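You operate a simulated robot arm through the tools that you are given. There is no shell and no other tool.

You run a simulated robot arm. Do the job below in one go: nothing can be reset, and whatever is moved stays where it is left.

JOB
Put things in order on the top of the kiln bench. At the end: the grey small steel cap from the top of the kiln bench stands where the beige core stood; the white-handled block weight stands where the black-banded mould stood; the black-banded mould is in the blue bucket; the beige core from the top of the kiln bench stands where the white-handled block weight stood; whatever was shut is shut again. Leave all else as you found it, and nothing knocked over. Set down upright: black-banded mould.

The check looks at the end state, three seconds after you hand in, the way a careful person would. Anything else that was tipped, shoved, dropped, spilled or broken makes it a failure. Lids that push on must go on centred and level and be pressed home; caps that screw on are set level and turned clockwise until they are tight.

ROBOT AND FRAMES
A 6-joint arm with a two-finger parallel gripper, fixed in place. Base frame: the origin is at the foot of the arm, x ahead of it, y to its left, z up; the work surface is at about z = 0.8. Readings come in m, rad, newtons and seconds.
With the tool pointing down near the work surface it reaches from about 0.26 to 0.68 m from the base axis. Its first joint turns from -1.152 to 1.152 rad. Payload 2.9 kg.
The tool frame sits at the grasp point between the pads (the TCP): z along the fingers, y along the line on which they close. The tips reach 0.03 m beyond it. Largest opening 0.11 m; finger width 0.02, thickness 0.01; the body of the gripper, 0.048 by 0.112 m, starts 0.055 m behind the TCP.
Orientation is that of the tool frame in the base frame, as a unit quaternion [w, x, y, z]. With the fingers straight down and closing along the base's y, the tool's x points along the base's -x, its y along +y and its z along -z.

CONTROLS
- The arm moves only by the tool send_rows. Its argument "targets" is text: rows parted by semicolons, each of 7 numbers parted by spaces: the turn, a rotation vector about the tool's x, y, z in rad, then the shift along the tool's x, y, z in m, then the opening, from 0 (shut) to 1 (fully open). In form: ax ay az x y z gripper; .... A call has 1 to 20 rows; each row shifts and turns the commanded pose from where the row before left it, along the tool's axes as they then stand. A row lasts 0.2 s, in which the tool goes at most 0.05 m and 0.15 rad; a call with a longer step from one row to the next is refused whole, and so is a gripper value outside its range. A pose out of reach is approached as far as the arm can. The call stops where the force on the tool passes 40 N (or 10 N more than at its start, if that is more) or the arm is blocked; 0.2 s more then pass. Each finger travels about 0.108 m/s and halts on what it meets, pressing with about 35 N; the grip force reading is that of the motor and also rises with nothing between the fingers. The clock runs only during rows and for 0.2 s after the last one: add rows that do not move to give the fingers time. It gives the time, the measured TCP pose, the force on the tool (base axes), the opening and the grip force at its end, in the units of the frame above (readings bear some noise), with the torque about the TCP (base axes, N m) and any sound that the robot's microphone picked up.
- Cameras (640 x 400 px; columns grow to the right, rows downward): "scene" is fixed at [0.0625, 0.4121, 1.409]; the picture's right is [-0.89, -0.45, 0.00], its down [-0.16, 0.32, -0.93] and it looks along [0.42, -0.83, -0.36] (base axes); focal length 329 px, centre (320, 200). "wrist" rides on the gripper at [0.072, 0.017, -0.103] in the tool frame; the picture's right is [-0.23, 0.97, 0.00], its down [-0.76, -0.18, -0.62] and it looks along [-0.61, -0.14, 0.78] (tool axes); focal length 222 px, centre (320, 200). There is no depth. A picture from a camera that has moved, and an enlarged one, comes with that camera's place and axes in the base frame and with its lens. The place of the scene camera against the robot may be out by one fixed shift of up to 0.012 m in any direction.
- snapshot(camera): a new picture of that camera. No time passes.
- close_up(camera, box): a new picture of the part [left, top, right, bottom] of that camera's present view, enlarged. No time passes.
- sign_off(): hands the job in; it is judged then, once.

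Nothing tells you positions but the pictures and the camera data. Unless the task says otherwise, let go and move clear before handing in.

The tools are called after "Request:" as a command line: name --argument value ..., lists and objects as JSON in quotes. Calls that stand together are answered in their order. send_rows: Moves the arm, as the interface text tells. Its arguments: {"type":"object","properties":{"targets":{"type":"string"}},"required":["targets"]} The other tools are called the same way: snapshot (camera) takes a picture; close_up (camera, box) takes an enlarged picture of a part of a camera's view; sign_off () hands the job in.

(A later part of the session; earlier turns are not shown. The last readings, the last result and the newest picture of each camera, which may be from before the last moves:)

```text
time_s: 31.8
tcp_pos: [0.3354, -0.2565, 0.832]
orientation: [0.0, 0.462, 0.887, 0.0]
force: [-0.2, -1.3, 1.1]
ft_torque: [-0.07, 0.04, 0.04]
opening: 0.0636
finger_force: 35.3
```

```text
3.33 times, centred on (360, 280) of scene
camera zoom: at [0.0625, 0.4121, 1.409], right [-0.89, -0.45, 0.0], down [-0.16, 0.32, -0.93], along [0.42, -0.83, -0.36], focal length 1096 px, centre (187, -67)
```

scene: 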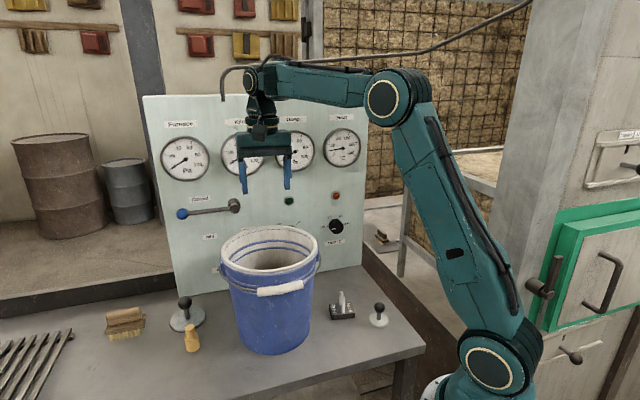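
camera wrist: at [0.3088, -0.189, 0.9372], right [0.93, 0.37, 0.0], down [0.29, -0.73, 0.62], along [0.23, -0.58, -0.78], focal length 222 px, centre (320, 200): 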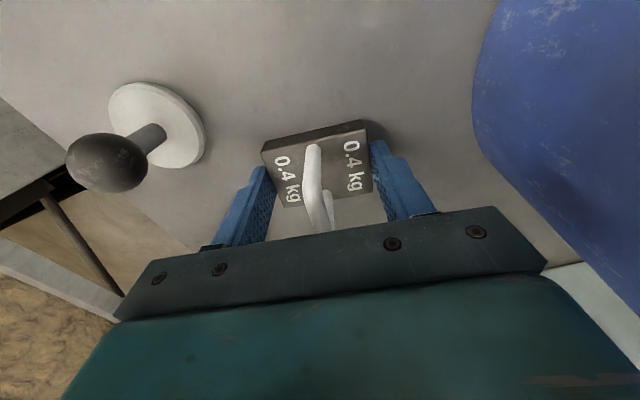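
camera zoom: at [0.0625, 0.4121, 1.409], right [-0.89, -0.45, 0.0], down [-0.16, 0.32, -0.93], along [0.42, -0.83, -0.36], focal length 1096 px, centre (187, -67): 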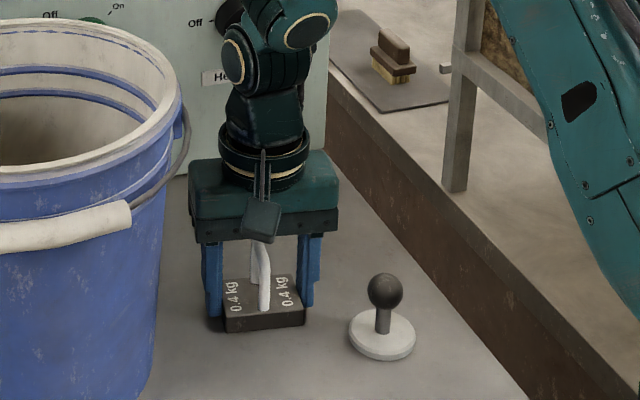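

The weight is gripped by its ends (opening 0.0636 m). I'll lift it and check that it's level and held.

Request:
send_rows --targets "0 0 0 0 0 -0.01 0.45; 0 0 0 0 0 -0.02 0.45; 0 0 0 0 0 -0.03 0.45; 0 0 0 0 0 0 0.45"

Request:
snapshot --camera "wrist"

Request:
close_up --camera "scene" --box '[290, 200, 430, 340]'

```text
time_s: 32.8
tcp_pos: [0.3352, -0.2574, 0.8936]
orientation: [0.0, 0.462, 0.887, 0.0]
force: [0.2, 0.4, -3.7]
ft_torque: [0.02, 0.02, -0.01]
opening: 0.0635
finger_force: 35.1
```

```text
taken
camera wrist: at [0.309, -0.1887, 0.9963], right [0.93, 0.37, 0.0], down [0.29, -0.73, 0.62], along [0.23, -0.58, -0.78], focal length 222 px, centre (320, 200)
```

wrist: 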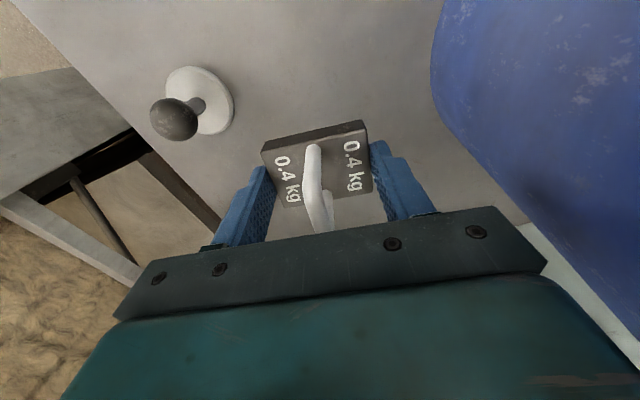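

```text
2.86 times, centred on (360, 270) of scene
camera zoom: at [0.0625, 0.4121, 1.409], right [-0.89, -0.45, 0.0], down [-0.16, 0.32, -0.93], along [0.42, -0.83, -0.36], focal length 940 px, centre (206, 0)
```

zoom: 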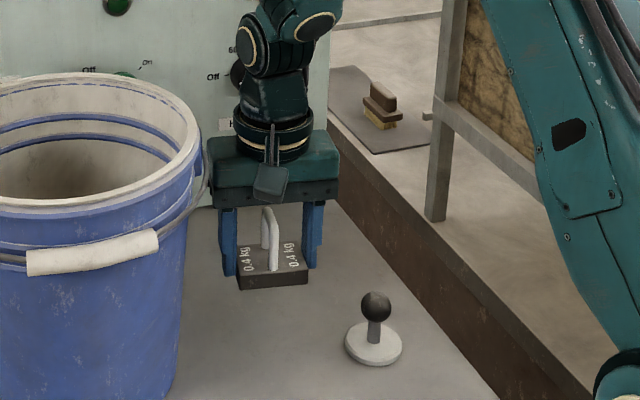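

It is held level. I'll move it over to the mould's old spot and lower it.

Request:
send_rows --targets "0 0 0 -0.0338 -0.0009 0 0.45; 0 0 0 -0.0338 -0.0009 0 0.45; 0 0 0 -0.0337 -0.001 0 0.45; 0 0 0 0 0 0.03 0.45; 0 0 0 0 0 0.02 0.45; 0 0 0 0 0 0.007 0.45; 0 0 0 0 0 0 0.45"

Request:
snapshot --camera "wrist"

Request:
close_up --camera "scene" --box '[290, 200, 430, 340]'

```text
time_s: 34.4
tcp_pos: [0.3907, -0.3421, 0.8363]
orientation: [0.0, 0.462, 0.887, 0.0]
force: [-0.5, -0.3, -3.3]
ft_torque: [0.0, 0.01, -0.02]
opening: 0.0638
finger_force: 35.1
```

```text
taken
camera wrist: at [0.3646, -0.2739, 0.9396], right [0.93, 0.37, 0.0], down [0.29, -0.73, 0.62], along [0.23, -0.58, -0.78], focal length 222 px, centre (320, 200)
```

wrist: 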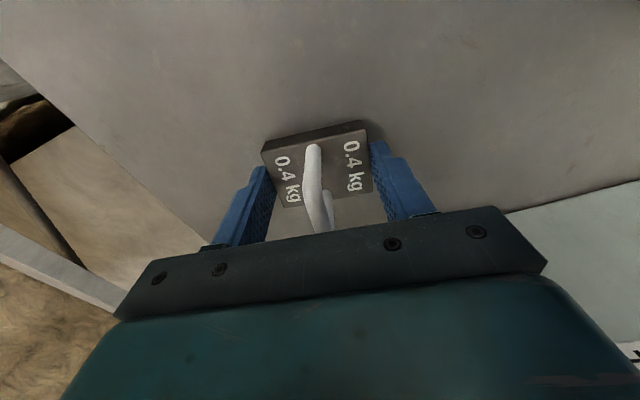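

```text
2.86 times, centred on (360, 270) of scene
camera zoom: at [0.0625, 0.4121, 1.409], right [-0.89, -0.45, 0.0], down [-0.16, 0.32, -0.93], along [0.42, -0.83, -0.36], focal length 940 px, centre (206, 0)
```

zoom: 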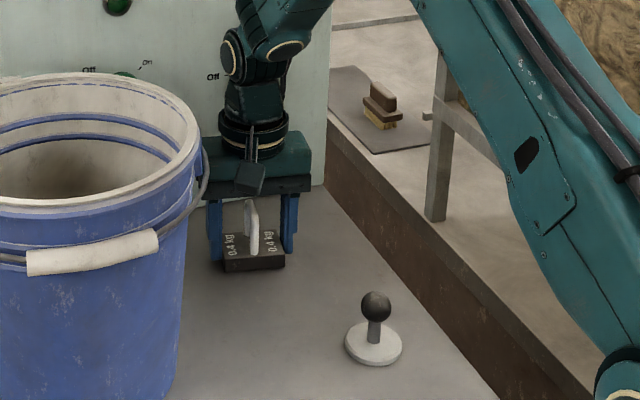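

Request:
send_rows --targets "0 0 0 0 0 0.002 0.45; 0 0 0 0 0 0 0.45"

Request:
send_rows --targets "0 0 0 0 0 0.0015 0.45; 0 0 0 0 0 0 0.45"

```text
time_s: 35.0
tcp_pos: [0.3911, -0.3422, 0.8344]
orientation: [-0.001, 0.462, 0.887, 0.0]
force: [-0.7, 0.3, -4.4]
ft_torque: [0.0, 0.01, 0.0]
opening: 0.0635
finger_force: 34.9
```

```text
time_s: 35.6
tcp_pos: [0.3903, -0.3425, 0.8338]
orientation: [0.001, 0.462, 0.887, 0.0]
force: [-5.3, 3.4, 13.7]
ft_torque: [0.37, 0.39, 0.06]
opening: 0.0638
finger_force: 34.9
```

The weight is down on the bench. I'll ease off, open and rise clear.

Request:
send_rows --targets "0 0 0 0 0 -0.001 0.45; 0 0 0 0 0 0 0.6; 0 0 0 0 0 0 0.7; 0 0 0 0 0 0 0.8; 0 0 0 0 0 0 0.8; 0 0 0 0 0 -0.02 0.8; 0 0 0 0 0 -0.04 0.8; 0 0 0 0 0 -0.045 0.8; 0 0 0 0 0 -0.045 0.8; 0 0 0 0 0 -0.045 0.8; 0 0 0 0 0 0 0.8"

Request:
snapshot --camera "wrist"

Request:
snapshot --camera "scene"

Request:
close_up --camera "wrist" --box '[250, 20, 390, 180]'

```text
time_s: 38.0
tcp_pos: [0.389, -0.3401, 1.0279]
orientation: [0.0, 0.462, 0.887, 0.001]
force: [0.2, -0.9, 0.7]
ft_torque: [0.0, 0.01, 0.0]
opening: 0.088
finger_force: 0.1
```

```text
taken
camera wrist: at [0.3617, -0.2723, 1.1314], right [0.93, 0.37, 0.0], down [0.29, -0.73, 0.62], along [0.23, -0.58, -0.78], focal length 222 px, centre (320, 200)
```

wrist: 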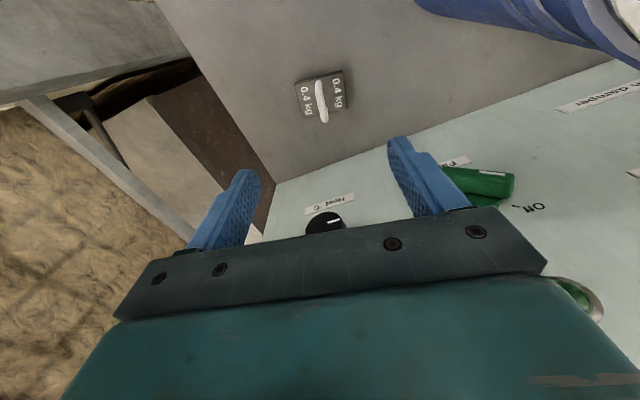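

```text
taken
```

scene: 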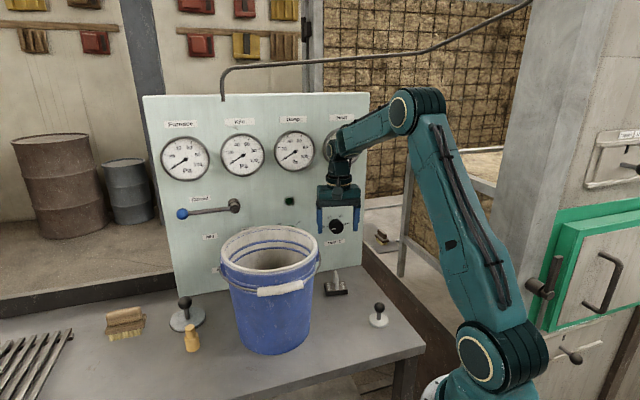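

```text
2.50 times, centred on (320, 100) of wrist
camera zoom: at [0.3617, -0.2723, 1.1314], right [0.93, 0.37, 0.0], down [0.29, -0.73, 0.62], along [0.23, -0.58, -0.78], focal length 555 px, centre (320, 450)
```

zoom: 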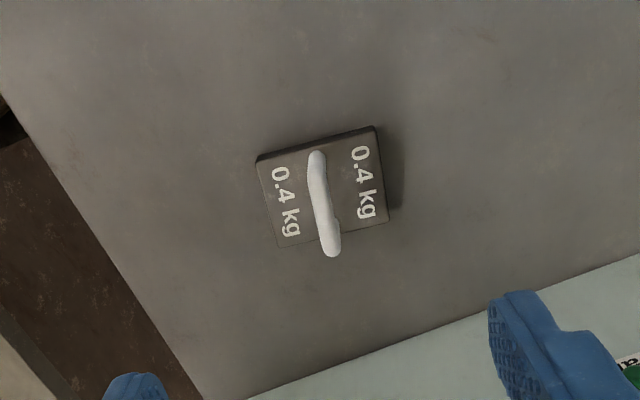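

The weight sits at (0.392, -0.342), right on the mould's old spot. Next I'll travel high over the bucket to view the beige core.

Request:
send_rows --targets "0 0 0 0 0 -0.045 0.8; 0 0 0 0 0 -0.045 0.8; 0 0 0 0 0 -0.045 0.8; 0 0 0 0 0 -0.037 0.8; 0 0 0 0.0181 0.0399 0 0.8; 0 0 0 0.0181 0.0399 0 0.8; 0 0 0 0.0181 0.0399 0 0.8; 0 0 0 0.0181 0.0399 0 0.8; 0 0 0 0.0181 0.0399 0 0.8; 0 0 0 0.0181 0.0399 0 0.8; 0 0 0 0.0181 0.0399 0 0.8; 0 0 0 0.0181 0.0399 0 0.8; 0 0 0 0.0181 0.0399 0 0.8; 0 0 -0.105 0 0 0 0.8; 0 0 -0.105 0 0 0 0.8; 0 0 -0.104 0 0 0 0.8; 0 0 0 0 0 0 0.8"

Request:
snapshot --camera "wrist"

Request:
snapshot --camera "scene"

```text
time_s: 41.6
tcp_pos: [0.5906, -0.003, 1.2015]
orientation: [0.0, 0.318, 0.948, 0.001]
force: [0.0, -0.3, 0.8]
ft_torque: [-0.01, -0.01, 0.02]
opening: 0.0876
finger_force: 0.1
```

```text
taken
camera wrist: at [0.5439, 0.0534, 1.3041], right [0.77, 0.64, 0.0], down [0.5, -0.6, 0.62], along [0.4, -0.48, -0.78], focal length 222 px, centre (320, 200)
```

wrist: 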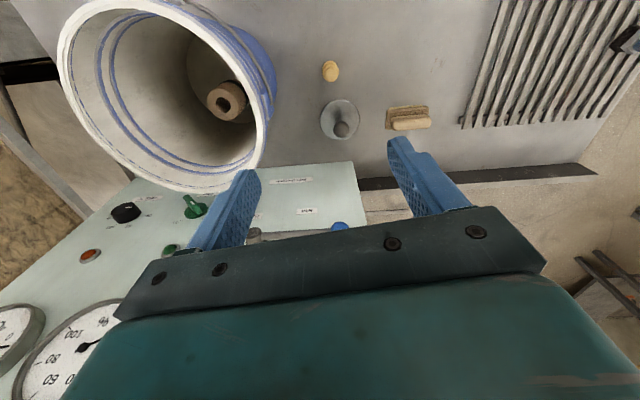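

```text
taken
```

scene: 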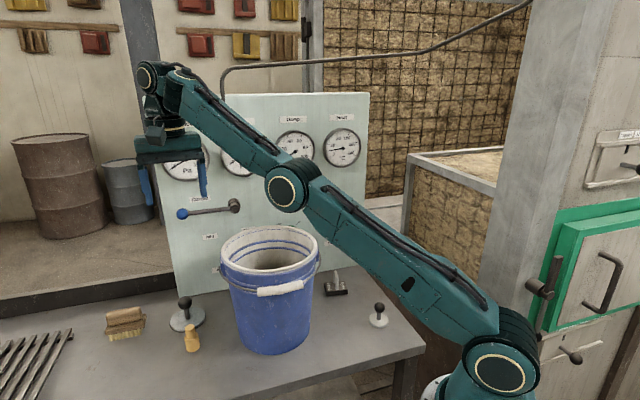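

Request:
close_up --camera "wrist" --box '[290, 30, 380, 150]'

Request:
close_up --camera "wrist" --box '[310, 50, 355, 95]'

```text
3.33 times, centred on (335, 90) of wrist
camera zoom: at [0.5439, 0.0534, 1.3041], right [0.77, 0.64, 0.0], down [0.5, -0.6, 0.62], along [0.4, -0.48, -0.78], focal length 740 px, centre (270, 567)
```

zoom: 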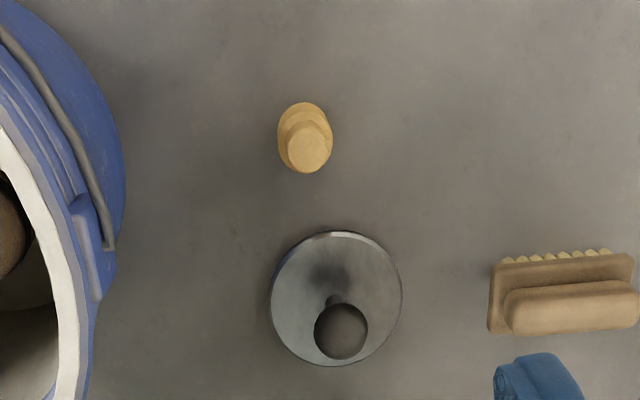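

```text
8.89 times, centred on (332, 72) of wrist
camera zoom: at [0.5439, 0.0534, 1.3041], right [0.77, 0.64, 0.0], down [0.5, -0.6, 0.62], along [0.4, -0.48, -0.78], focal length 1974 px, centre (209, 1333)
```

zoom: 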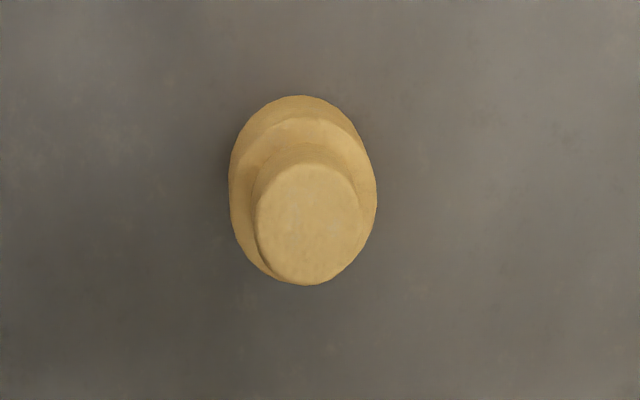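

The core is centred at about (0.6055, 0.010), with a base 0.032 m wide and about 0.058 m tall. The large cap is 0.10 m away at (0.686, -0.049). I'll align and come down to 0.95 m for a check.

Request:
send_rows --targets "0 0 0 -0.004 0.0194 0 0.7; 0 0 0 0 0 0.045 0.7; 0 0 0 0 0 0.045 0.7; 0 0 0 0 0 0.045 0.7; 0 0 0 0 0 0.045 0.7; 0 0 0 0 0 0.04 0.7; 0 0 0 0 0 0.03 0.7; 0 0 0 0 0 0 0.7"

Request:
snapshot --camera "wrist"

Request:
snapshot --camera "scene"

Request:
close_up --camera "wrist" --box '[260, 10, 380, 150]'

```text
time_s: 43.4
tcp_pos: [0.5937, 0.0067, 0.9403]
orientation: [0.0, 0.317, 0.948, 0.0]
force: [-0.4, 0.6, -0.5]
ft_torque: [0.05, 0.0, -0.02]
opening: 0.0771
finger_force: 0.1
out of reach, approached as far as the arm can: row 1
```

```text
taken
camera wrist: at [0.5462, 0.0635, 1.0445], right [0.77, 0.64, 0.0], down [0.5, -0.6, 0.62], along [0.4, -0.48, -0.78], focal length 222 px, centre (320, 200)
```

wrist: 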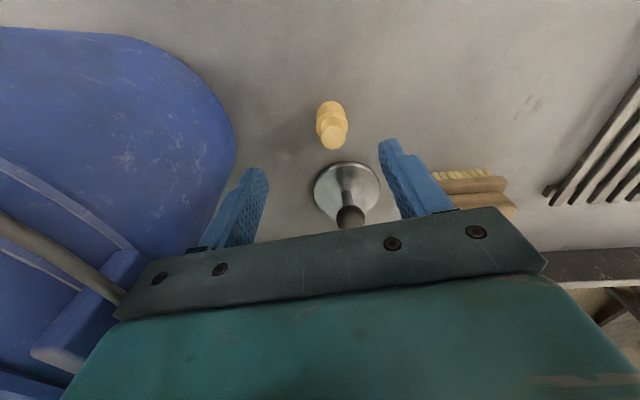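

```text
taken
```

scene: 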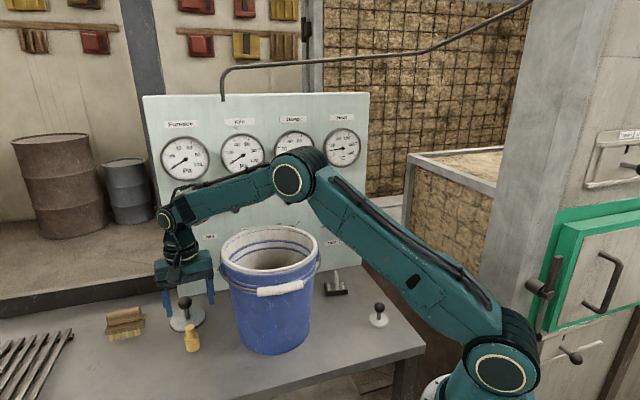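

```text
2.86 times, centred on (320, 80) of wrist
camera zoom: at [0.5462, 0.0635, 1.0445], right [0.77, 0.64, 0.0], down [0.5, -0.6, 0.62], along [0.4, -0.48, -0.78], focal length 635 px, centre (320, 543)
```

zoom: 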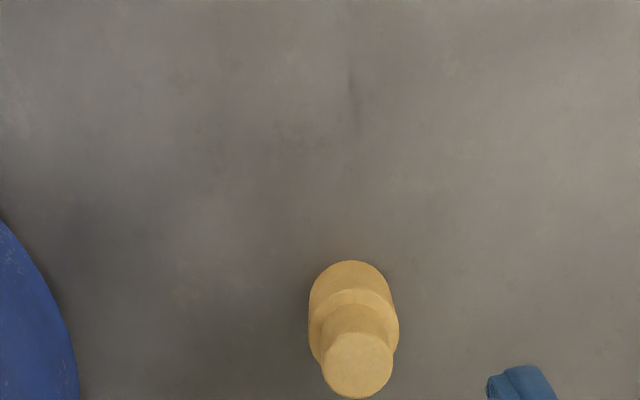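

Request:
send_rows --targets "0 0 0 -0.0071 0.0108 0 0.7; 0 0 0 0 0 0.03 0.7; 0 0 0 0 0 0.03 0.7; 0 0 0 0 0 0 0.7"

Request:
snapshot --camera "wrist"

Request:
close_up --camera "scene" --box '[120, 220, 280, 370]'

```text
time_s: 44.4
tcp_pos: [0.6054, 0.0136, 0.8788]
orientation: [0.001, 0.317, 0.948, -0.001]
force: [0.2, 0.1, 0.1]
ft_torque: [-0.01, 0.02, 0.0]
opening: 0.0769
finger_force: 0.1
```

```text
taken
camera wrist: at [0.5581, 0.0707, 0.9814], right [0.77, 0.64, 0.0], down [0.5, -0.6, 0.62], along [0.4, -0.48, -0.78], focal length 222 px, centre (320, 200)
```

wrist: 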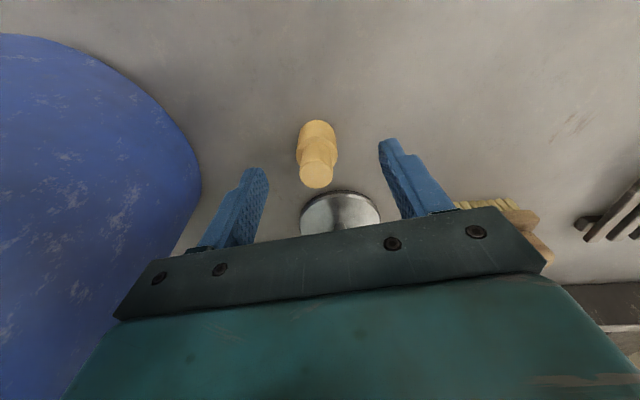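

```text
2.67 times, centred on (200, 295) of scene
camera zoom: at [0.0625, 0.4121, 1.409], right [-0.89, -0.45, 0.0], down [-0.16, 0.32, -0.93], along [0.42, -0.83, -0.36], focal length 877 px, centre (640, -53)
```

zoom: 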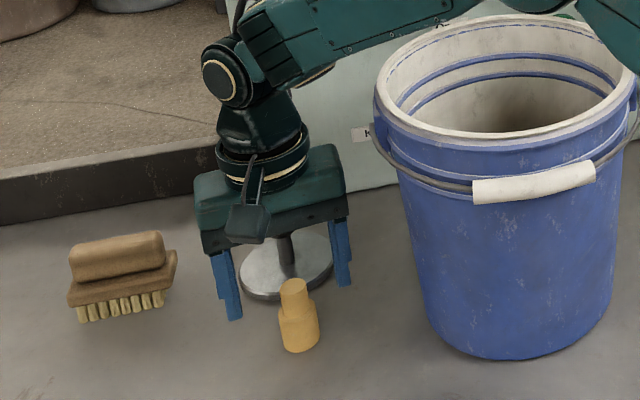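

Request:
close_up --camera "wrist" --box '[270, 100, 370, 220]'

```text
3.33 times, centred on (320, 160) of wrist
camera zoom: at [0.5581, 0.0707, 0.9814], right [0.77, 0.64, 0.0], down [0.5, -0.6, 0.62], along [0.4, -0.48, -0.78], focal length 740 px, centre (320, 333)
```

zoom: 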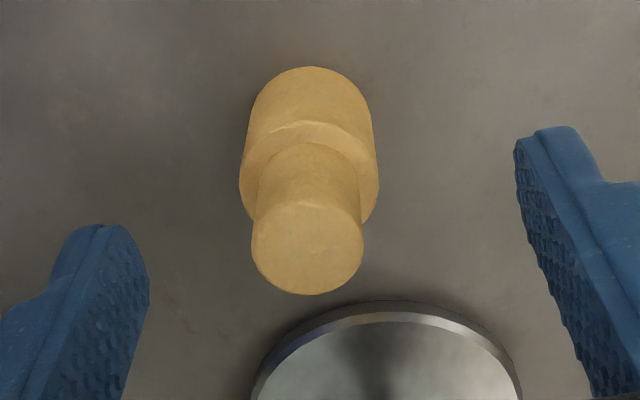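

The core is centred between the fingers within 3 mm. I'll descend around its wide base and close.

Request:
send_rows --targets "0 0 0 -0.001 -0.002 0 0.7; 0 0 0 0 0 0.02 0.7; 0 0 0 0 0 0.015 0.7; 0 0 0 0 0 0.007 0.7; 0 0 0 0 0 0 0.7; 0 0 0 0 0 0 0.55; 0 0 0 0 0 0 0.4; 0 0 0 0 0 0 0.25; 0 0 0 0 0 0 0.2; 0 0 0 0 0 0 0.2; 0 0 0 0 0 0 0.2"

Request:
snapshot --camera "wrist"

Request:
close_up --camera "scene" --box '[120, 220, 280, 370]'

```text
time_s: 46.8
tcp_pos: [0.6063, 0.0127, 0.8396]
orientation: [0.0, 0.317, 0.949, 0.0]
force: [0.4, -0.6, -1.0]
ft_torque: [0.0, 0.01, 0.0]
opening: 0.0295
finger_force: 34.5
```

```text
taken
camera wrist: at [0.5582, 0.0691, 0.9428], right [0.77, 0.64, 0.0], down [0.5, -0.6, 0.62], along [0.4, -0.48, -0.78], focal length 222 px, centre (320, 200)
```

wrist: 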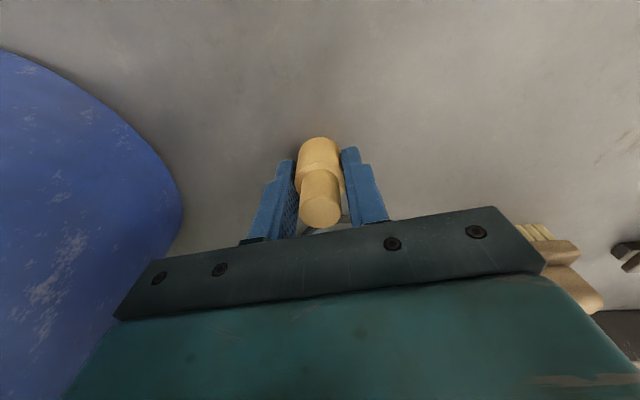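

```text
2.67 times, centred on (200, 295) of scene
camera zoom: at [0.0624, 0.4121, 1.409], right [-0.89, -0.45, 0.0], down [-0.16, 0.32, -0.93], along [0.42, -0.83, -0.36], focal length 877 px, centre (640, -53)
```

zoom: 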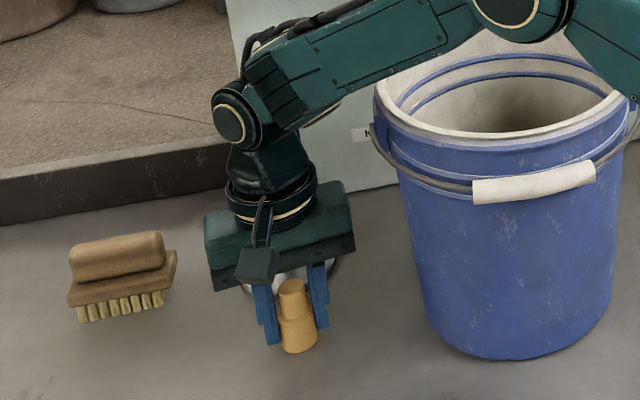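

The core is gripped (opening 0.03 m). I'll lift it, check it, then carry it up and over the bucket.

Request:
send_rows --targets "0 0 0 0 0 -0.01 0.2; 0 0 0 0 0 -0.03 0.2; 0 0 0 0 0 -0.04 0.2; 0 0 0 0 0 -0.04 0.2; 0 0 0 0 0 -0.04 0.2; 0 0 0 0 0 0 0.2"

Request:
snapshot --camera "wrist"

Request:
snapshot --camera "scene"

```text
time_s: 48.2
tcp_pos: [0.6051, 0.0105, 1.0017]
orientation: [0.0, 0.317, 0.948, 0.001]
force: [-0.4, -0.1, -1.2]
ft_torque: [0.0, 0.0, 0.0]
opening: 0.0294
finger_force: 35.2
```

```text
taken
camera wrist: at [0.5579, 0.0683, 1.1059], right [0.77, 0.64, 0.0], down [0.5, -0.6, 0.62], along [0.4, -0.48, -0.78], focal length 222 px, centre (320, 200)
```

wrist: 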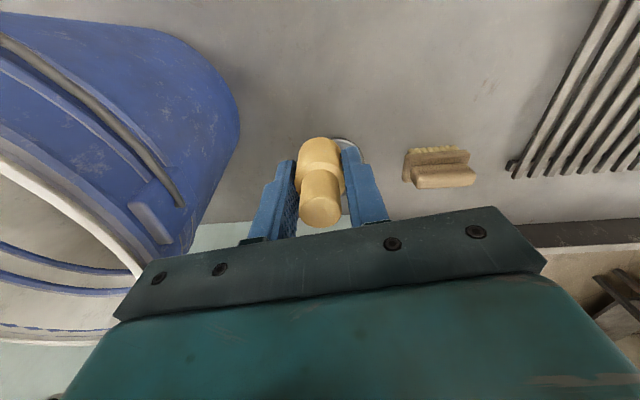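

```text
taken
```

scene: 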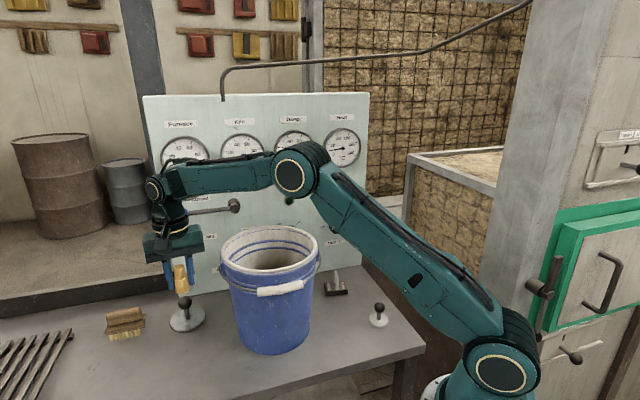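

Request:
send_rows --targets "0 0 0 0.0252 -0.0103 -0.0375 0.2; 0 0 0 0.0252 -0.0103 -0.0375 0.2; 0 0 0 0.0252 -0.0103 -0.0375 0.2; 0 0 0 0.0252 -0.0103 -0.0375 0.2; 0 0 0 -0.0063 -0.0452 0 0.2; 0 0 0 -0.0063 -0.0452 0 0.2; 0 0 0 -0.0063 -0.0452 0 0.2; 0 0 0 -0.0063 -0.0452 0 0.2; 0 0 0 -0.0063 -0.0452 0 0.2; 0 0 0 -0.0063 -0.0452 0 0.2; 0 0 0 -0.0063 -0.0452 0 0.2; 0 0 0 -0.0063 -0.0452 0 0.2; 0 0 0 0 0 0 0.2"

Request:
snapshot --camera "wrist"

Request:
snapshot --camera "scene"

```text
time_s: 51.0
tcp_pos: [0.3222, -0.281, 1.1485]
orientation: [0.0, 0.318, 0.948, 0.001]
force: [-0.2, 0.0, 0.2]
ft_torque: [0.02, 0.03, -0.05]
opening: 0.0296
finger_force: 35.1
```

```text
taken
camera wrist: at [0.2752, -0.2249, 1.2529], right [0.77, 0.64, 0.0], down [0.5, -0.6, 0.62], along [0.4, -0.48, -0.78], focal length 222 px, centre (320, 200)
```

wrist: 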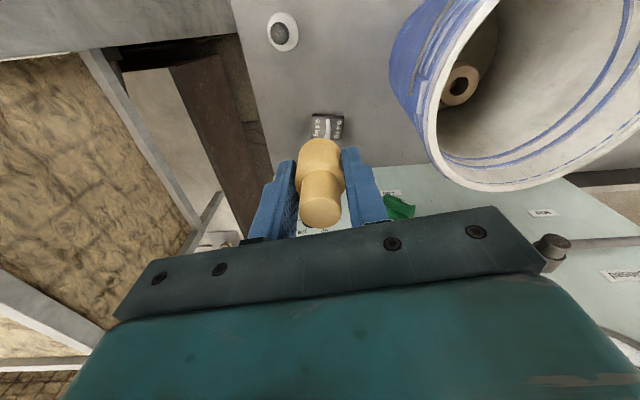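

```text
taken
```

scene: 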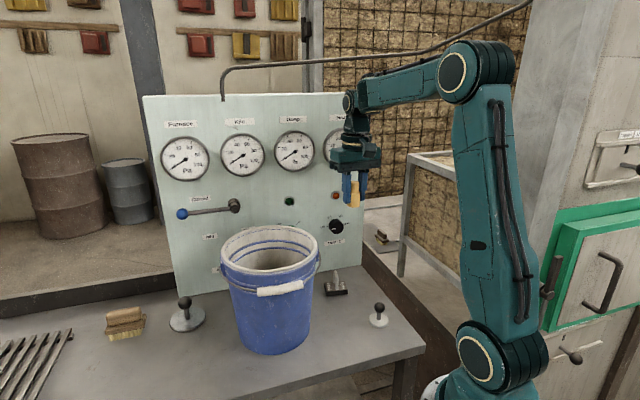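

Request:
send_rows --targets "0 0 0 0 0 0.045 0.2; 0 0 0 0 0 0.045 0.2; 0 0 0 0 0 0.045 0.2; 0 0 0 0 0 0.045 0.2; 0 0 0 0 0 0.045 0.2; 0 0 0 0 0 0.035 0.2; 0 0 0 0 0 0.016 0.2; 0 0 0 0.0015 0.013 0 0.2; 0 0 0 0 0.0134 0 0.2; 0 0 0 0 0 0 0.2"

Request:
snapshot --camera "wrist"

Request:
close_up --camera "scene" --box '[280, 200, 440, 340]'

```text
time_s: 53.2
tcp_pos: [0.3373, -0.2566, 0.877]
orientation: [0.0, 0.318, 0.948, 0.0]
force: [0.0, 0.3, -0.2]
ft_torque: [-0.03, -0.03, -0.01]
opening: 0.0294
finger_force: 35.2
```

```text
taken
camera wrist: at [0.2892, -0.1995, 0.9799], right [0.77, 0.64, 0.0], down [0.5, -0.6, 0.62], along [0.4, -0.48, -0.78], focal length 222 px, centre (320, 200)
```

wrist: 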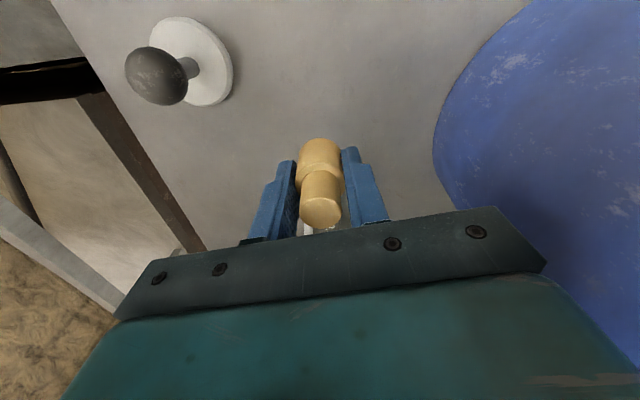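

```text
2.86 times, centred on (360, 270) of scene
camera zoom: at [0.0625, 0.4121, 1.409], right [-0.89, -0.45, 0.0], down [-0.16, 0.32, -0.93], along [0.42, -0.83, -0.36], focal length 940 px, centre (206, 0)
```

zoom: 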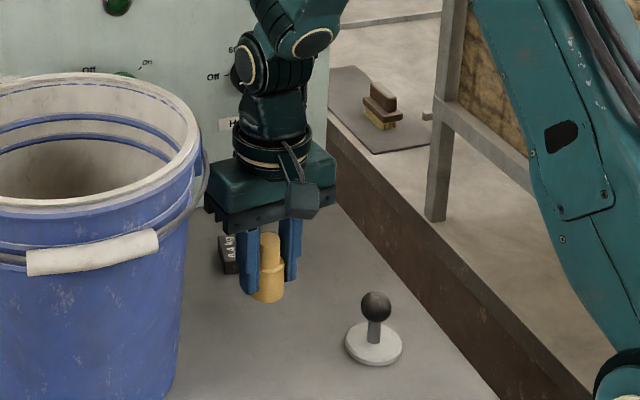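

Request:
send_rows --targets "0 0 0 0 0 0.015 0.2; 0 0 0 0 0 0.011 0.2; 0 0 0 0 0 0.005 0.2; 0 0 0 0 0 0 0.2"

Request:
send_rows --targets "0 0 0 0 0 0.002 0.2; 0 0 0 0 0 0 0.2"

Request:
send_rows --targets "0 0 0 0 0 0.0015 0.2; 0 0 0 0 0 0 0.2"

```text
time_s: 54.2
tcp_pos: [0.3377, -0.2567, 0.8421]
orientation: [0.001, 0.317, 0.948, 0.0]
force: [0.5, 0.6, -0.2]
ft_torque: [-0.03, -0.03, 0.01]
opening: 0.0293
finger_force: 35.8
```

```text
time_s: 54.8
tcp_pos: [0.3381, -0.2572, 0.8416]
orientation: [0.0, 0.318, 0.948, -0.001]
force: [-0.6, 0.2, -0.6]
ft_torque: [-0.01, 0.01, 0.0]
opening: 0.0293
finger_force: 34.9
```

```text
time_s: 55.4
tcp_pos: [0.3371, -0.257, 0.8409]
orientation: [0.0, 0.318, 0.948, -0.001]
force: [-0.1, -0.1, -1.2]
ft_torque: [0.01, -0.02, -0.03]
opening: 0.0292
finger_force: 35.2
```

Request:
send_rows --targets "0 0 0 0 0 0.0015 0.2; 0 0 0 0 0 0 0.2"

Request:
send_rows --targets "0 0 0 0 0 0.0015 0.2; 0 0 0 0 0 0 0.2"

```text
time_s: 56.0
tcp_pos: [0.3383, -0.2573, 0.8389]
orientation: [0.001, 0.317, 0.948, -0.001]
force: [-0.5, 2.8, 14.8]
ft_torque: [0.06, -0.03, 0.0]
opening: 0.0292
finger_force: 35.4
```

```text
time_s: 56.6
tcp_pos: [0.3369, -0.2569, 0.8374]
orientation: [0.002, 0.317, 0.948, -0.001]
force: [-2.5, 3.7, 35.2]
ft_torque: [0.14, 0.04, 0.04]
opening: 0.0294
finger_force: 35.0
```

The core is on the bench. I'll ease off, open, rise a little, step away from the bucket side and then go up.

Request:
send_rows --targets "0 0 0 0 0 -0.002 0.2; 0 0 0 0 0 0 0.3; 0 0 0 0 0 0 0.4; 0 0 0 0 0 0 0.55; 0 0 0 0 0 0 0.55; 0 0 0 0 0 -0.02 0.55; 0 0 0 0 0 -0.03 0.55; 0 0 0 0 0 -0.01 0.55; 0 0 0 0 0 0 0.55"

Request:
snapshot --camera "wrist"

Request:
close_up --camera "scene" --box '[280, 200, 440, 340]'

```text
time_s: 58.6
tcp_pos: [0.3369, -0.2554, 0.9003]
orientation: [0.0, 0.318, 0.948, 0.0]
force: [-0.2, 1.6, 0.3]
ft_torque: [-0.01, -0.01, -0.04]
opening: 0.0606
finger_force: 0.0
```

```text
taken
camera wrist: at [0.2897, -0.1992, 1.0037], right [0.77, 0.64, 0.0], down [0.5, -0.6, 0.62], along [0.4, -0.48, -0.78], focal length 222 px, centre (320, 200)
```

wrist: 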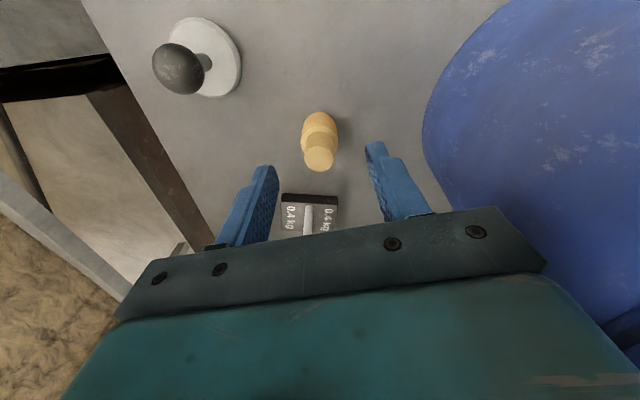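

```text
2.86 times, centred on (360, 270) of scene
camera zoom: at [0.0624, 0.4121, 1.409], right [-0.89, -0.45, 0.0], down [-0.16, 0.32, -0.93], along [0.42, -0.83, -0.36], focal length 940 px, centre (206, 0)
```

zoom: 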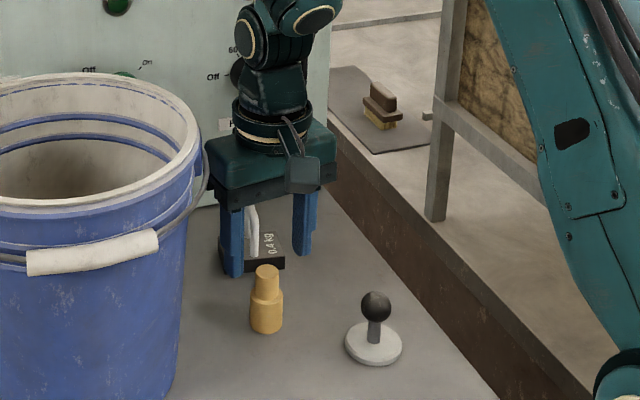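

The core stands upright at (0.338, -0.260). Next I'll go over to the small grey cap.

Request:
send_rows --targets "0 0 0 0 0 -0.04 0.55; 0 0 0 0 0 -0.03 0.55; 0 0 0 0.0233 -0.0244 0 0.55; 0 0 0 0.0233 -0.0244 0 0.55; 0 0 0 0.0233 -0.0244 0 0.55; 0 0 0 0 0 0 0.55"

Request:
snapshot --camera "wrist"

Request:
close_up --camera "wrist" --box '[260, 30, 380, 170]'

Request:
snapshot --camera "scene"

```text
time_s: 60.0
tcp_pos: [0.2349, -0.2745, 0.9717]
orientation: [0.0, 0.317, 0.948, 0.0]
force: [-0.5, 0.6, -0.5]
ft_torque: [-0.01, 0.0, 0.0]
opening: 0.0606
finger_force: 0.0
```

```text
taken
camera wrist: at [0.188, -0.2164, 1.0751], right [0.77, 0.64, 0.0], down [0.5, -0.6, 0.62], along [0.4, -0.48, -0.78], focal length 222 px, centre (320, 200)
```

wrist: 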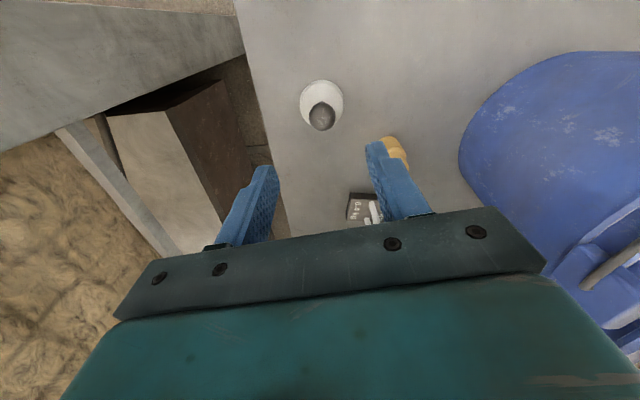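

```text
2.86 times, centred on (320, 100) of wrist
camera zoom: at [0.188, -0.2164, 1.0751], right [0.77, 0.64, 0.0], down [0.5, -0.6, 0.62], along [0.4, -0.48, -0.78], focal length 635 px, centre (320, 486)
```

zoom: 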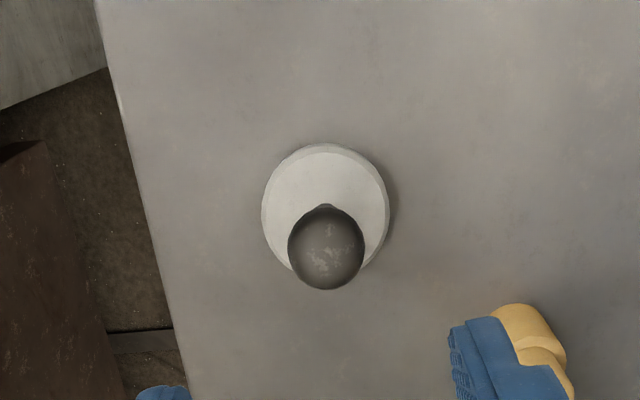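

```text
taken
```

scene: 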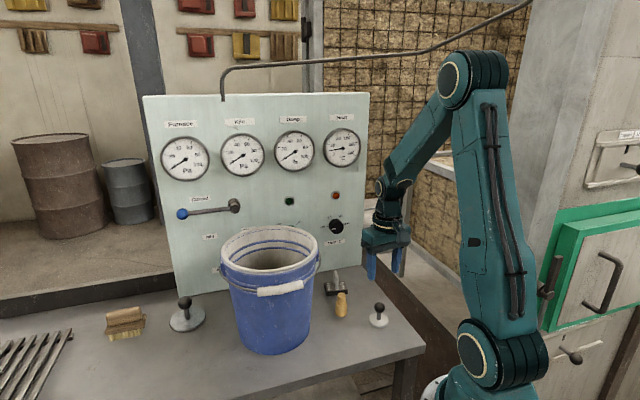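

The small cap's disc is centred at (0.237, -0.272) and its ball knob at z≈0.850, 0.027 m wide. I'll descend and grip the ball.

Request:
send_rows --targets "0 0 0 -0.0006 0.002 0 0.55; 0 0 0 0 0 0.035 0.55; 0 0 0 0 0 0.035 0.55; 0 0 0 0 0 0.03 0.55; 0 0 0 0 0 0.02 0.55; 0 0 0 0 0 0 0.55"

Request:
snapshot --camera "wrist"

Request:
close_up --camera "scene" --box '[320, 220, 440, 340]'

```text
time_s: 61.4
tcp_pos: [0.2397, -0.2745, 0.8482]
orientation: [0.0, 0.318, 0.948, 0.0]
force: [-0.2, -0.1, 0.4]
ft_torque: [-0.01, 0.02, -0.05]
opening: 0.0608
finger_force: 0.0
```

```text
taken
camera wrist: at [0.1918, -0.2174, 0.9521], right [0.77, 0.64, 0.0], down [0.5, -0.6, 0.62], along [0.4, -0.48, -0.78], focal length 222 px, centre (320, 200)
```

wrist: 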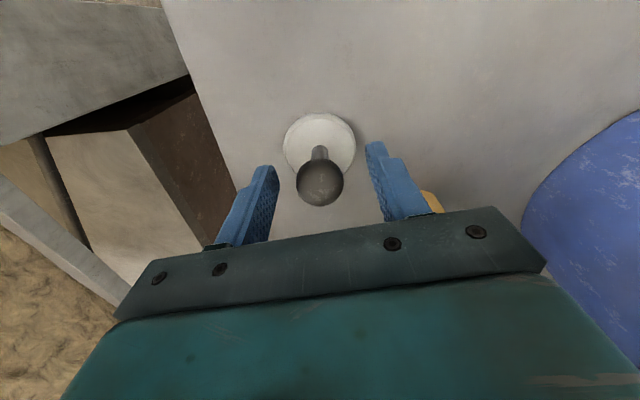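

```text
3.33 times, centred on (380, 280) of scene
camera zoom: at [0.0625, 0.4121, 1.409], right [-0.89, -0.45, 0.0], down [-0.16, 0.32, -0.93], along [0.42, -0.83, -0.36], focal length 1096 px, centre (120, -67)
```

zoom: 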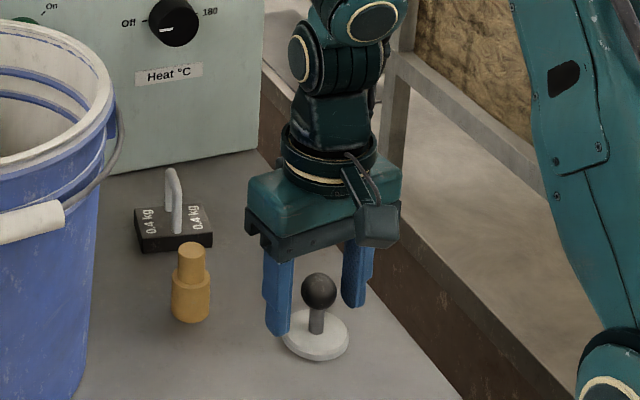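

Request:
send_rows --targets "0 0 0 0.002 0 0.001 0.55; 0 0 0 0 0 0 0.45; 0 0 0 0 0 0 0.35; 0 0 0 0 0 0 0.25; 0 0 0 0 0 0 0.15; 0 0 0 0 0 0 0.15; 0 0 0 0 0 0 0.15; 0 0 0 0 0 0 0.15"

Request:
snapshot --camera "wrist"

```text
time_s: 63.2
tcp_pos: [0.2363, -0.2713, 0.848]
orientation: [0.0, 0.317, 0.948, 0.0]
force: [-0.3, 0.3, 0.3]
ft_torque: [0.0, 0.04, 0.02]
opening: 0.0265
finger_force: 35.2
```

```text
taken
camera wrist: at [0.1895, -0.2153, 0.9516], right [0.77, 0.64, 0.0], down [0.5, -0.6, 0.62], along [0.4, -0.48, -0.78], focal length 222 px, centre (320, 200)
```

wrist: 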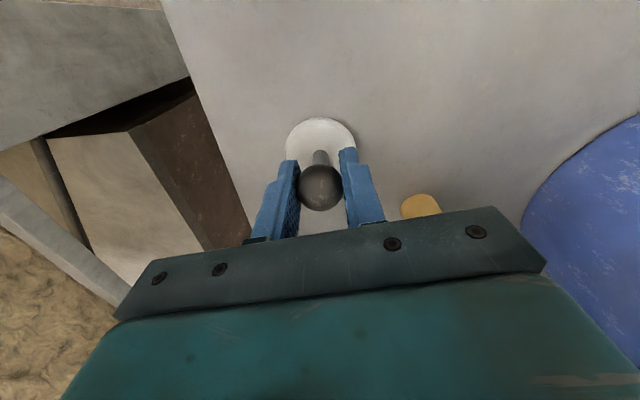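

The ball is gripped at 0.0265 m. I'll lift and check that it hangs level.

Request:
send_rows --targets "0 0 0 0 0 -0.01 0.15; 0 0 0 0 0 -0.02 0.15; 0 0 0 0 0 -0.03 0.15; 0 0 0 0 0 -0.04 0.15; 0 0 0 0 0 -0.04 0.15; 0 0 0 0 0 -0.04 0.15; 0 0 0 0 0 -0.04 0.15; 0 0 0 0 0 -0.04 0.15; 0 0 0 0 0 -0.04 0.15; 0 0 0 0 0 0 0.15; 0 0 0 0 0 0 0.15"

Request:
snapshot --camera "wrist"

Request:
close_up --camera "scene" --box '[300, 120, 460, 280]'

Request:
close_up --camera "scene" --box '[290, 230, 430, 350]'

```text
time_s: 65.6
tcp_pos: [0.2391, -0.2712, 1.1488]
orientation: [0.001, 0.317, 0.948, 0.001]
force: [0.7, -0.1, -1.8]
ft_torque: [-0.02, -0.02, 0.01]
opening: 0.0268
finger_force: 35.2
```

```text
taken
camera wrist: at [0.1919, -0.2144, 1.2521], right [0.77, 0.64, 0.0], down [0.5, -0.6, 0.62], along [0.4, -0.48, -0.78], focal length 222 px, centre (320, 200)
```

wrist: 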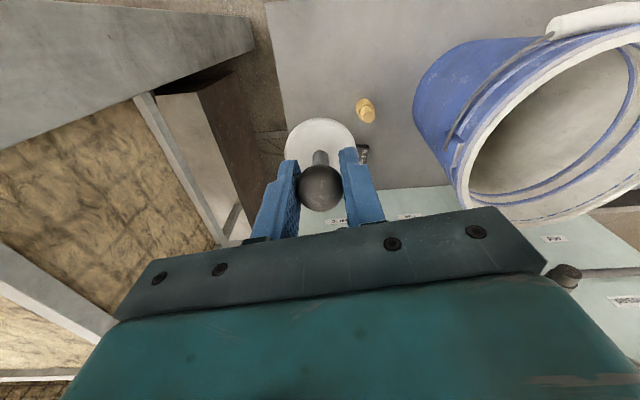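

```text
2.50 times, centred on (380, 200) of scene
camera zoom: at [0.0625, 0.4121, 1.409], right [-0.89, -0.45, 0.0], down [-0.16, 0.32, -0.93], along [0.42, -0.83, -0.36], focal length 822 px, centre (170, 200)
```

zoom: 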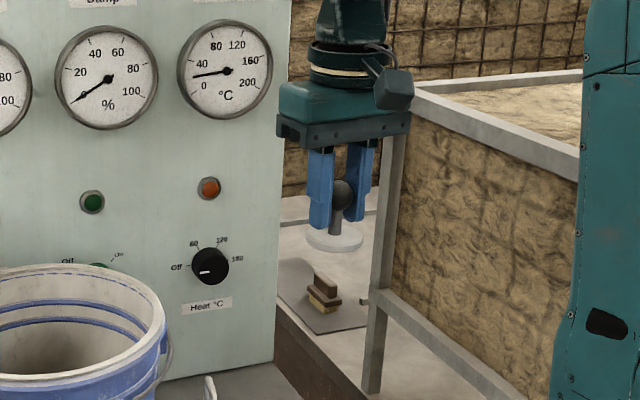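

```text
3.33 times, centred on (360, 290) of scene
camera zoom: at [0.0625, 0.4121, 1.409], right [-0.89, -0.45, 0.0], down [-0.16, 0.32, -0.93], along [0.42, -0.83, -0.36], focal length 1096 px, centre (187, -100)
```

zoom: 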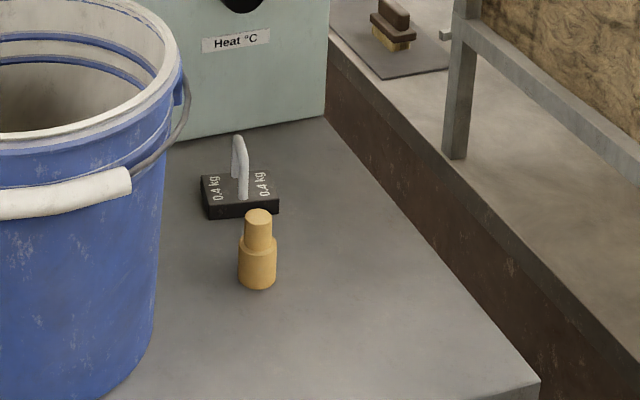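

The small cap hangs level, and the core and weight stand where intended. I'll carry the cap over and around to the core's old spot.

Request:
send_rows --targets "0 0 0 -0.0025 0.0453 0 0.15; 0 0 0 -0.0025 0.0453 0 0.15; 0 0 0 -0.0025 0.0453 0 0.15; 0 0 0 -0.0025 0.0453 0 0.15; 0 0 0 -0.0025 0.0453 0 0.15; 0 0 0 -0.0025 0.0453 0 0.15; 0 0 0 -0.0025 0.0453 0 0.15; 0 0 0 -0.0025 0.0453 0 0.15; 0 0 0 -0.0025 0.0453 0 0.15; 0 0 0 -0.0253 0.0102 0.037 0.15; 0 0 0 -0.0253 0.0102 0.037 0.15; 0 0 0 -0.0253 0.0102 0.037 0.15; 0 0 0 -0.0253 0.0102 0.037 0.15; 0 0 0 0 0 0 0.15"

Request:
snapshot --camera "wrist"

Request:
snapshot --camera "scene"

```text
time_s: 68.6
tcp_pos: [0.6033, 0.016, 1.0003]
orientation: [-0.001, 0.317, 0.948, 0.0]
force: [-0.2, -0.5, -1.0]
ft_torque: [0.02, -0.01, 0.0]
opening: 0.0265
finger_force: 34.6
```

```text
taken
camera wrist: at [0.5566, 0.073, 1.104], right [0.77, 0.64, 0.0], down [0.5, -0.6, 0.62], along [0.4, -0.48, -0.78], focal length 222 px, centre (320, 200)
```

wrist: 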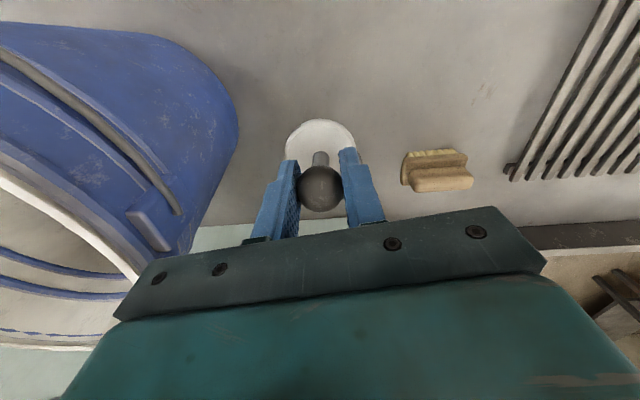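

```text
taken
```

scene: 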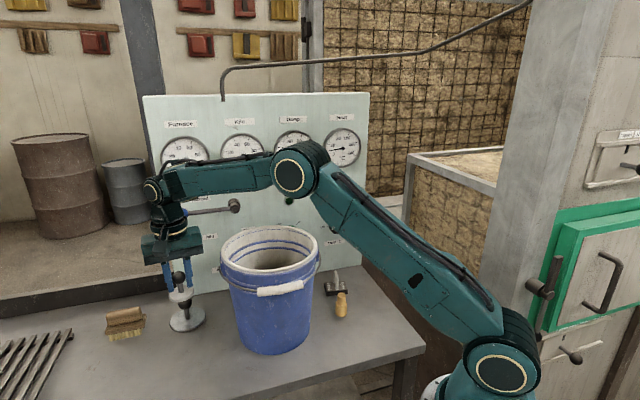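

Request:
send_rows --targets "0 0 0 -0.0039 -0.0027 0 0.15; 0 0 0 0 0 0.04 0.15; 0 0 0 0 0 0.04 0.15; 0 0 0 0 0 0.03 0.15; 0 0 0 0 0 0.02 0.15; 0 0 0 0 0 0 0.15"

Request:
snapshot --camera "wrist"

Request:
close_up --camera "scene" --box '[120, 220, 280, 370]'

```text
time_s: 70.0
tcp_pos: [0.604, 0.0077, 0.8681]
orientation: [0.0, 0.317, 0.948, 0.0]
force: [-0.1, -0.1, -1.5]
ft_torque: [-0.01, 0.06, 0.02]
opening: 0.0265
finger_force: 34.7
```

```text
taken
camera wrist: at [0.5576, 0.0642, 0.9727], right [0.77, 0.64, 0.0], down [0.5, -0.6, 0.62], along [0.4, -0.48, -0.78], focal length 222 px, centre (320, 200)
```

wrist: 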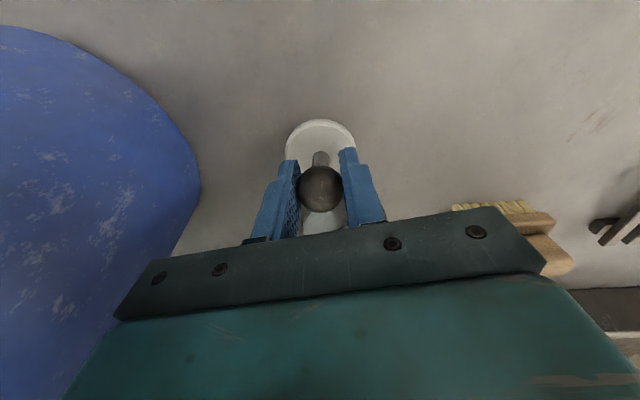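

```text
2.67 times, centred on (200, 295) of scene
camera zoom: at [0.0625, 0.4121, 1.409], right [-0.89, -0.45, 0.0], down [-0.16, 0.32, -0.93], along [0.42, -0.83, -0.36], focal length 877 px, centre (640, -53)
```

zoom: 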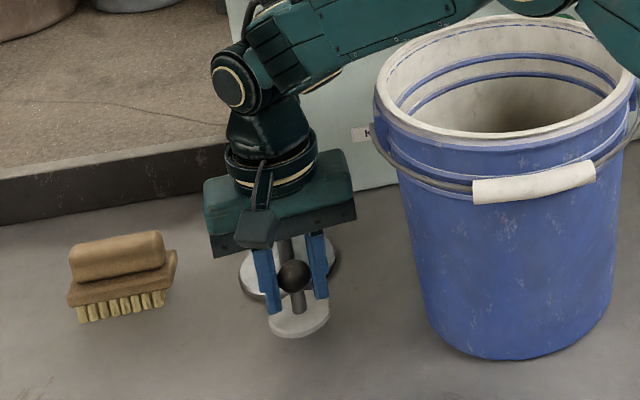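

Request:
send_rows --targets "0 0 0 0 0 0 0.15; 0 0 0 0 0 0 0.15"

Request:
send_rows --targets "0 0 0 0 0 0 0.15"

```text
time_s: 70.6
tcp_pos: [0.6036, 0.0067, 0.8696]
orientation: [0.0, 0.317, 0.948, 0.0]
force: [-0.6, -0.3, -0.9]
ft_torque: [-0.02, 0.0, -0.01]
opening: 0.0268
finger_force: 34.9
```

```text
time_s: 71.0
tcp_pos: [0.6047, 0.008, 0.8701]
orientation: [-0.001, 0.317, 0.948, 0.0]
force: [-0.1, -0.6, -1.1]
ft_torque: [-0.01, -0.02, 0.01]
opening: 0.0268
finger_force: 35.2
```

Request:
send_rows --targets "0 0 0 0.0016 0.0038 0 0.15; 0 0 0 0 0 0.012 0.15; 0 0 0 0 0 0.006 0.15; 0 0 0 0 0 0 0.15"

Request:
send_rows --targets "0 0 0 0 0 0.002 0.15; 0 0 0 0 0 0 0.15"

Request:
send_rows --targets "0 0 0 0 0 0.0015 0.15; 0 0 0 0 0 0 0.15"

```text
time_s: 72.0
tcp_pos: [0.6071, 0.0121, 0.8511]
orientation: [0.0, 0.317, 0.948, 0.0]
force: [-0.1, 0.2, -0.5]
ft_torque: [0.0, -0.01, 0.02]
opening: 0.0266
finger_force: 35.1
```

```text
time_s: 72.6
tcp_pos: [0.6084, 0.0107, 0.8497]
orientation: [0.0, 0.317, 0.948, 0.001]
force: [0.2, 0.4, -2.1]
ft_torque: [-0.01, 0.01, 0.0]
opening: 0.0267
finger_force: 34.1
```

```text
time_s: 73.2
tcp_pos: [0.6077, 0.0114, 0.8496]
orientation: [0.001, 0.317, 0.948, 0.0]
force: [-0.1, 0.0, -1.4]
ft_torque: [0.0, 0.0, -0.01]
opening: 0.0267
finger_force: 35.0
```

Request:
send_rows --targets "0 0 0 0 0 0.0015 0.15; 0 0 0 0 0 0 0.15"

Request:
send_rows --targets "0 0 0 0 0 0.0015 0.15; 0 0 0 0 0 0 0.15"

```text
time_s: 73.8
tcp_pos: [0.6065, 0.0128, 0.8481]
orientation: [-0.001, 0.317, 0.948, -0.001]
force: [1.0, -0.1, -0.9]
ft_torque: [0.01, 0.02, -0.02]
opening: 0.0267
finger_force: 35.6
```

```text
time_s: 74.4
tcp_pos: [0.6085, 0.0129, 0.848]
orientation: [0.002, 0.317, 0.948, 0.0]
force: [-6.3, 2.7, 18.5]
ft_torque: [0.13, 0.27, -0.02]
opening: 0.0266
finger_force: 35.2
```

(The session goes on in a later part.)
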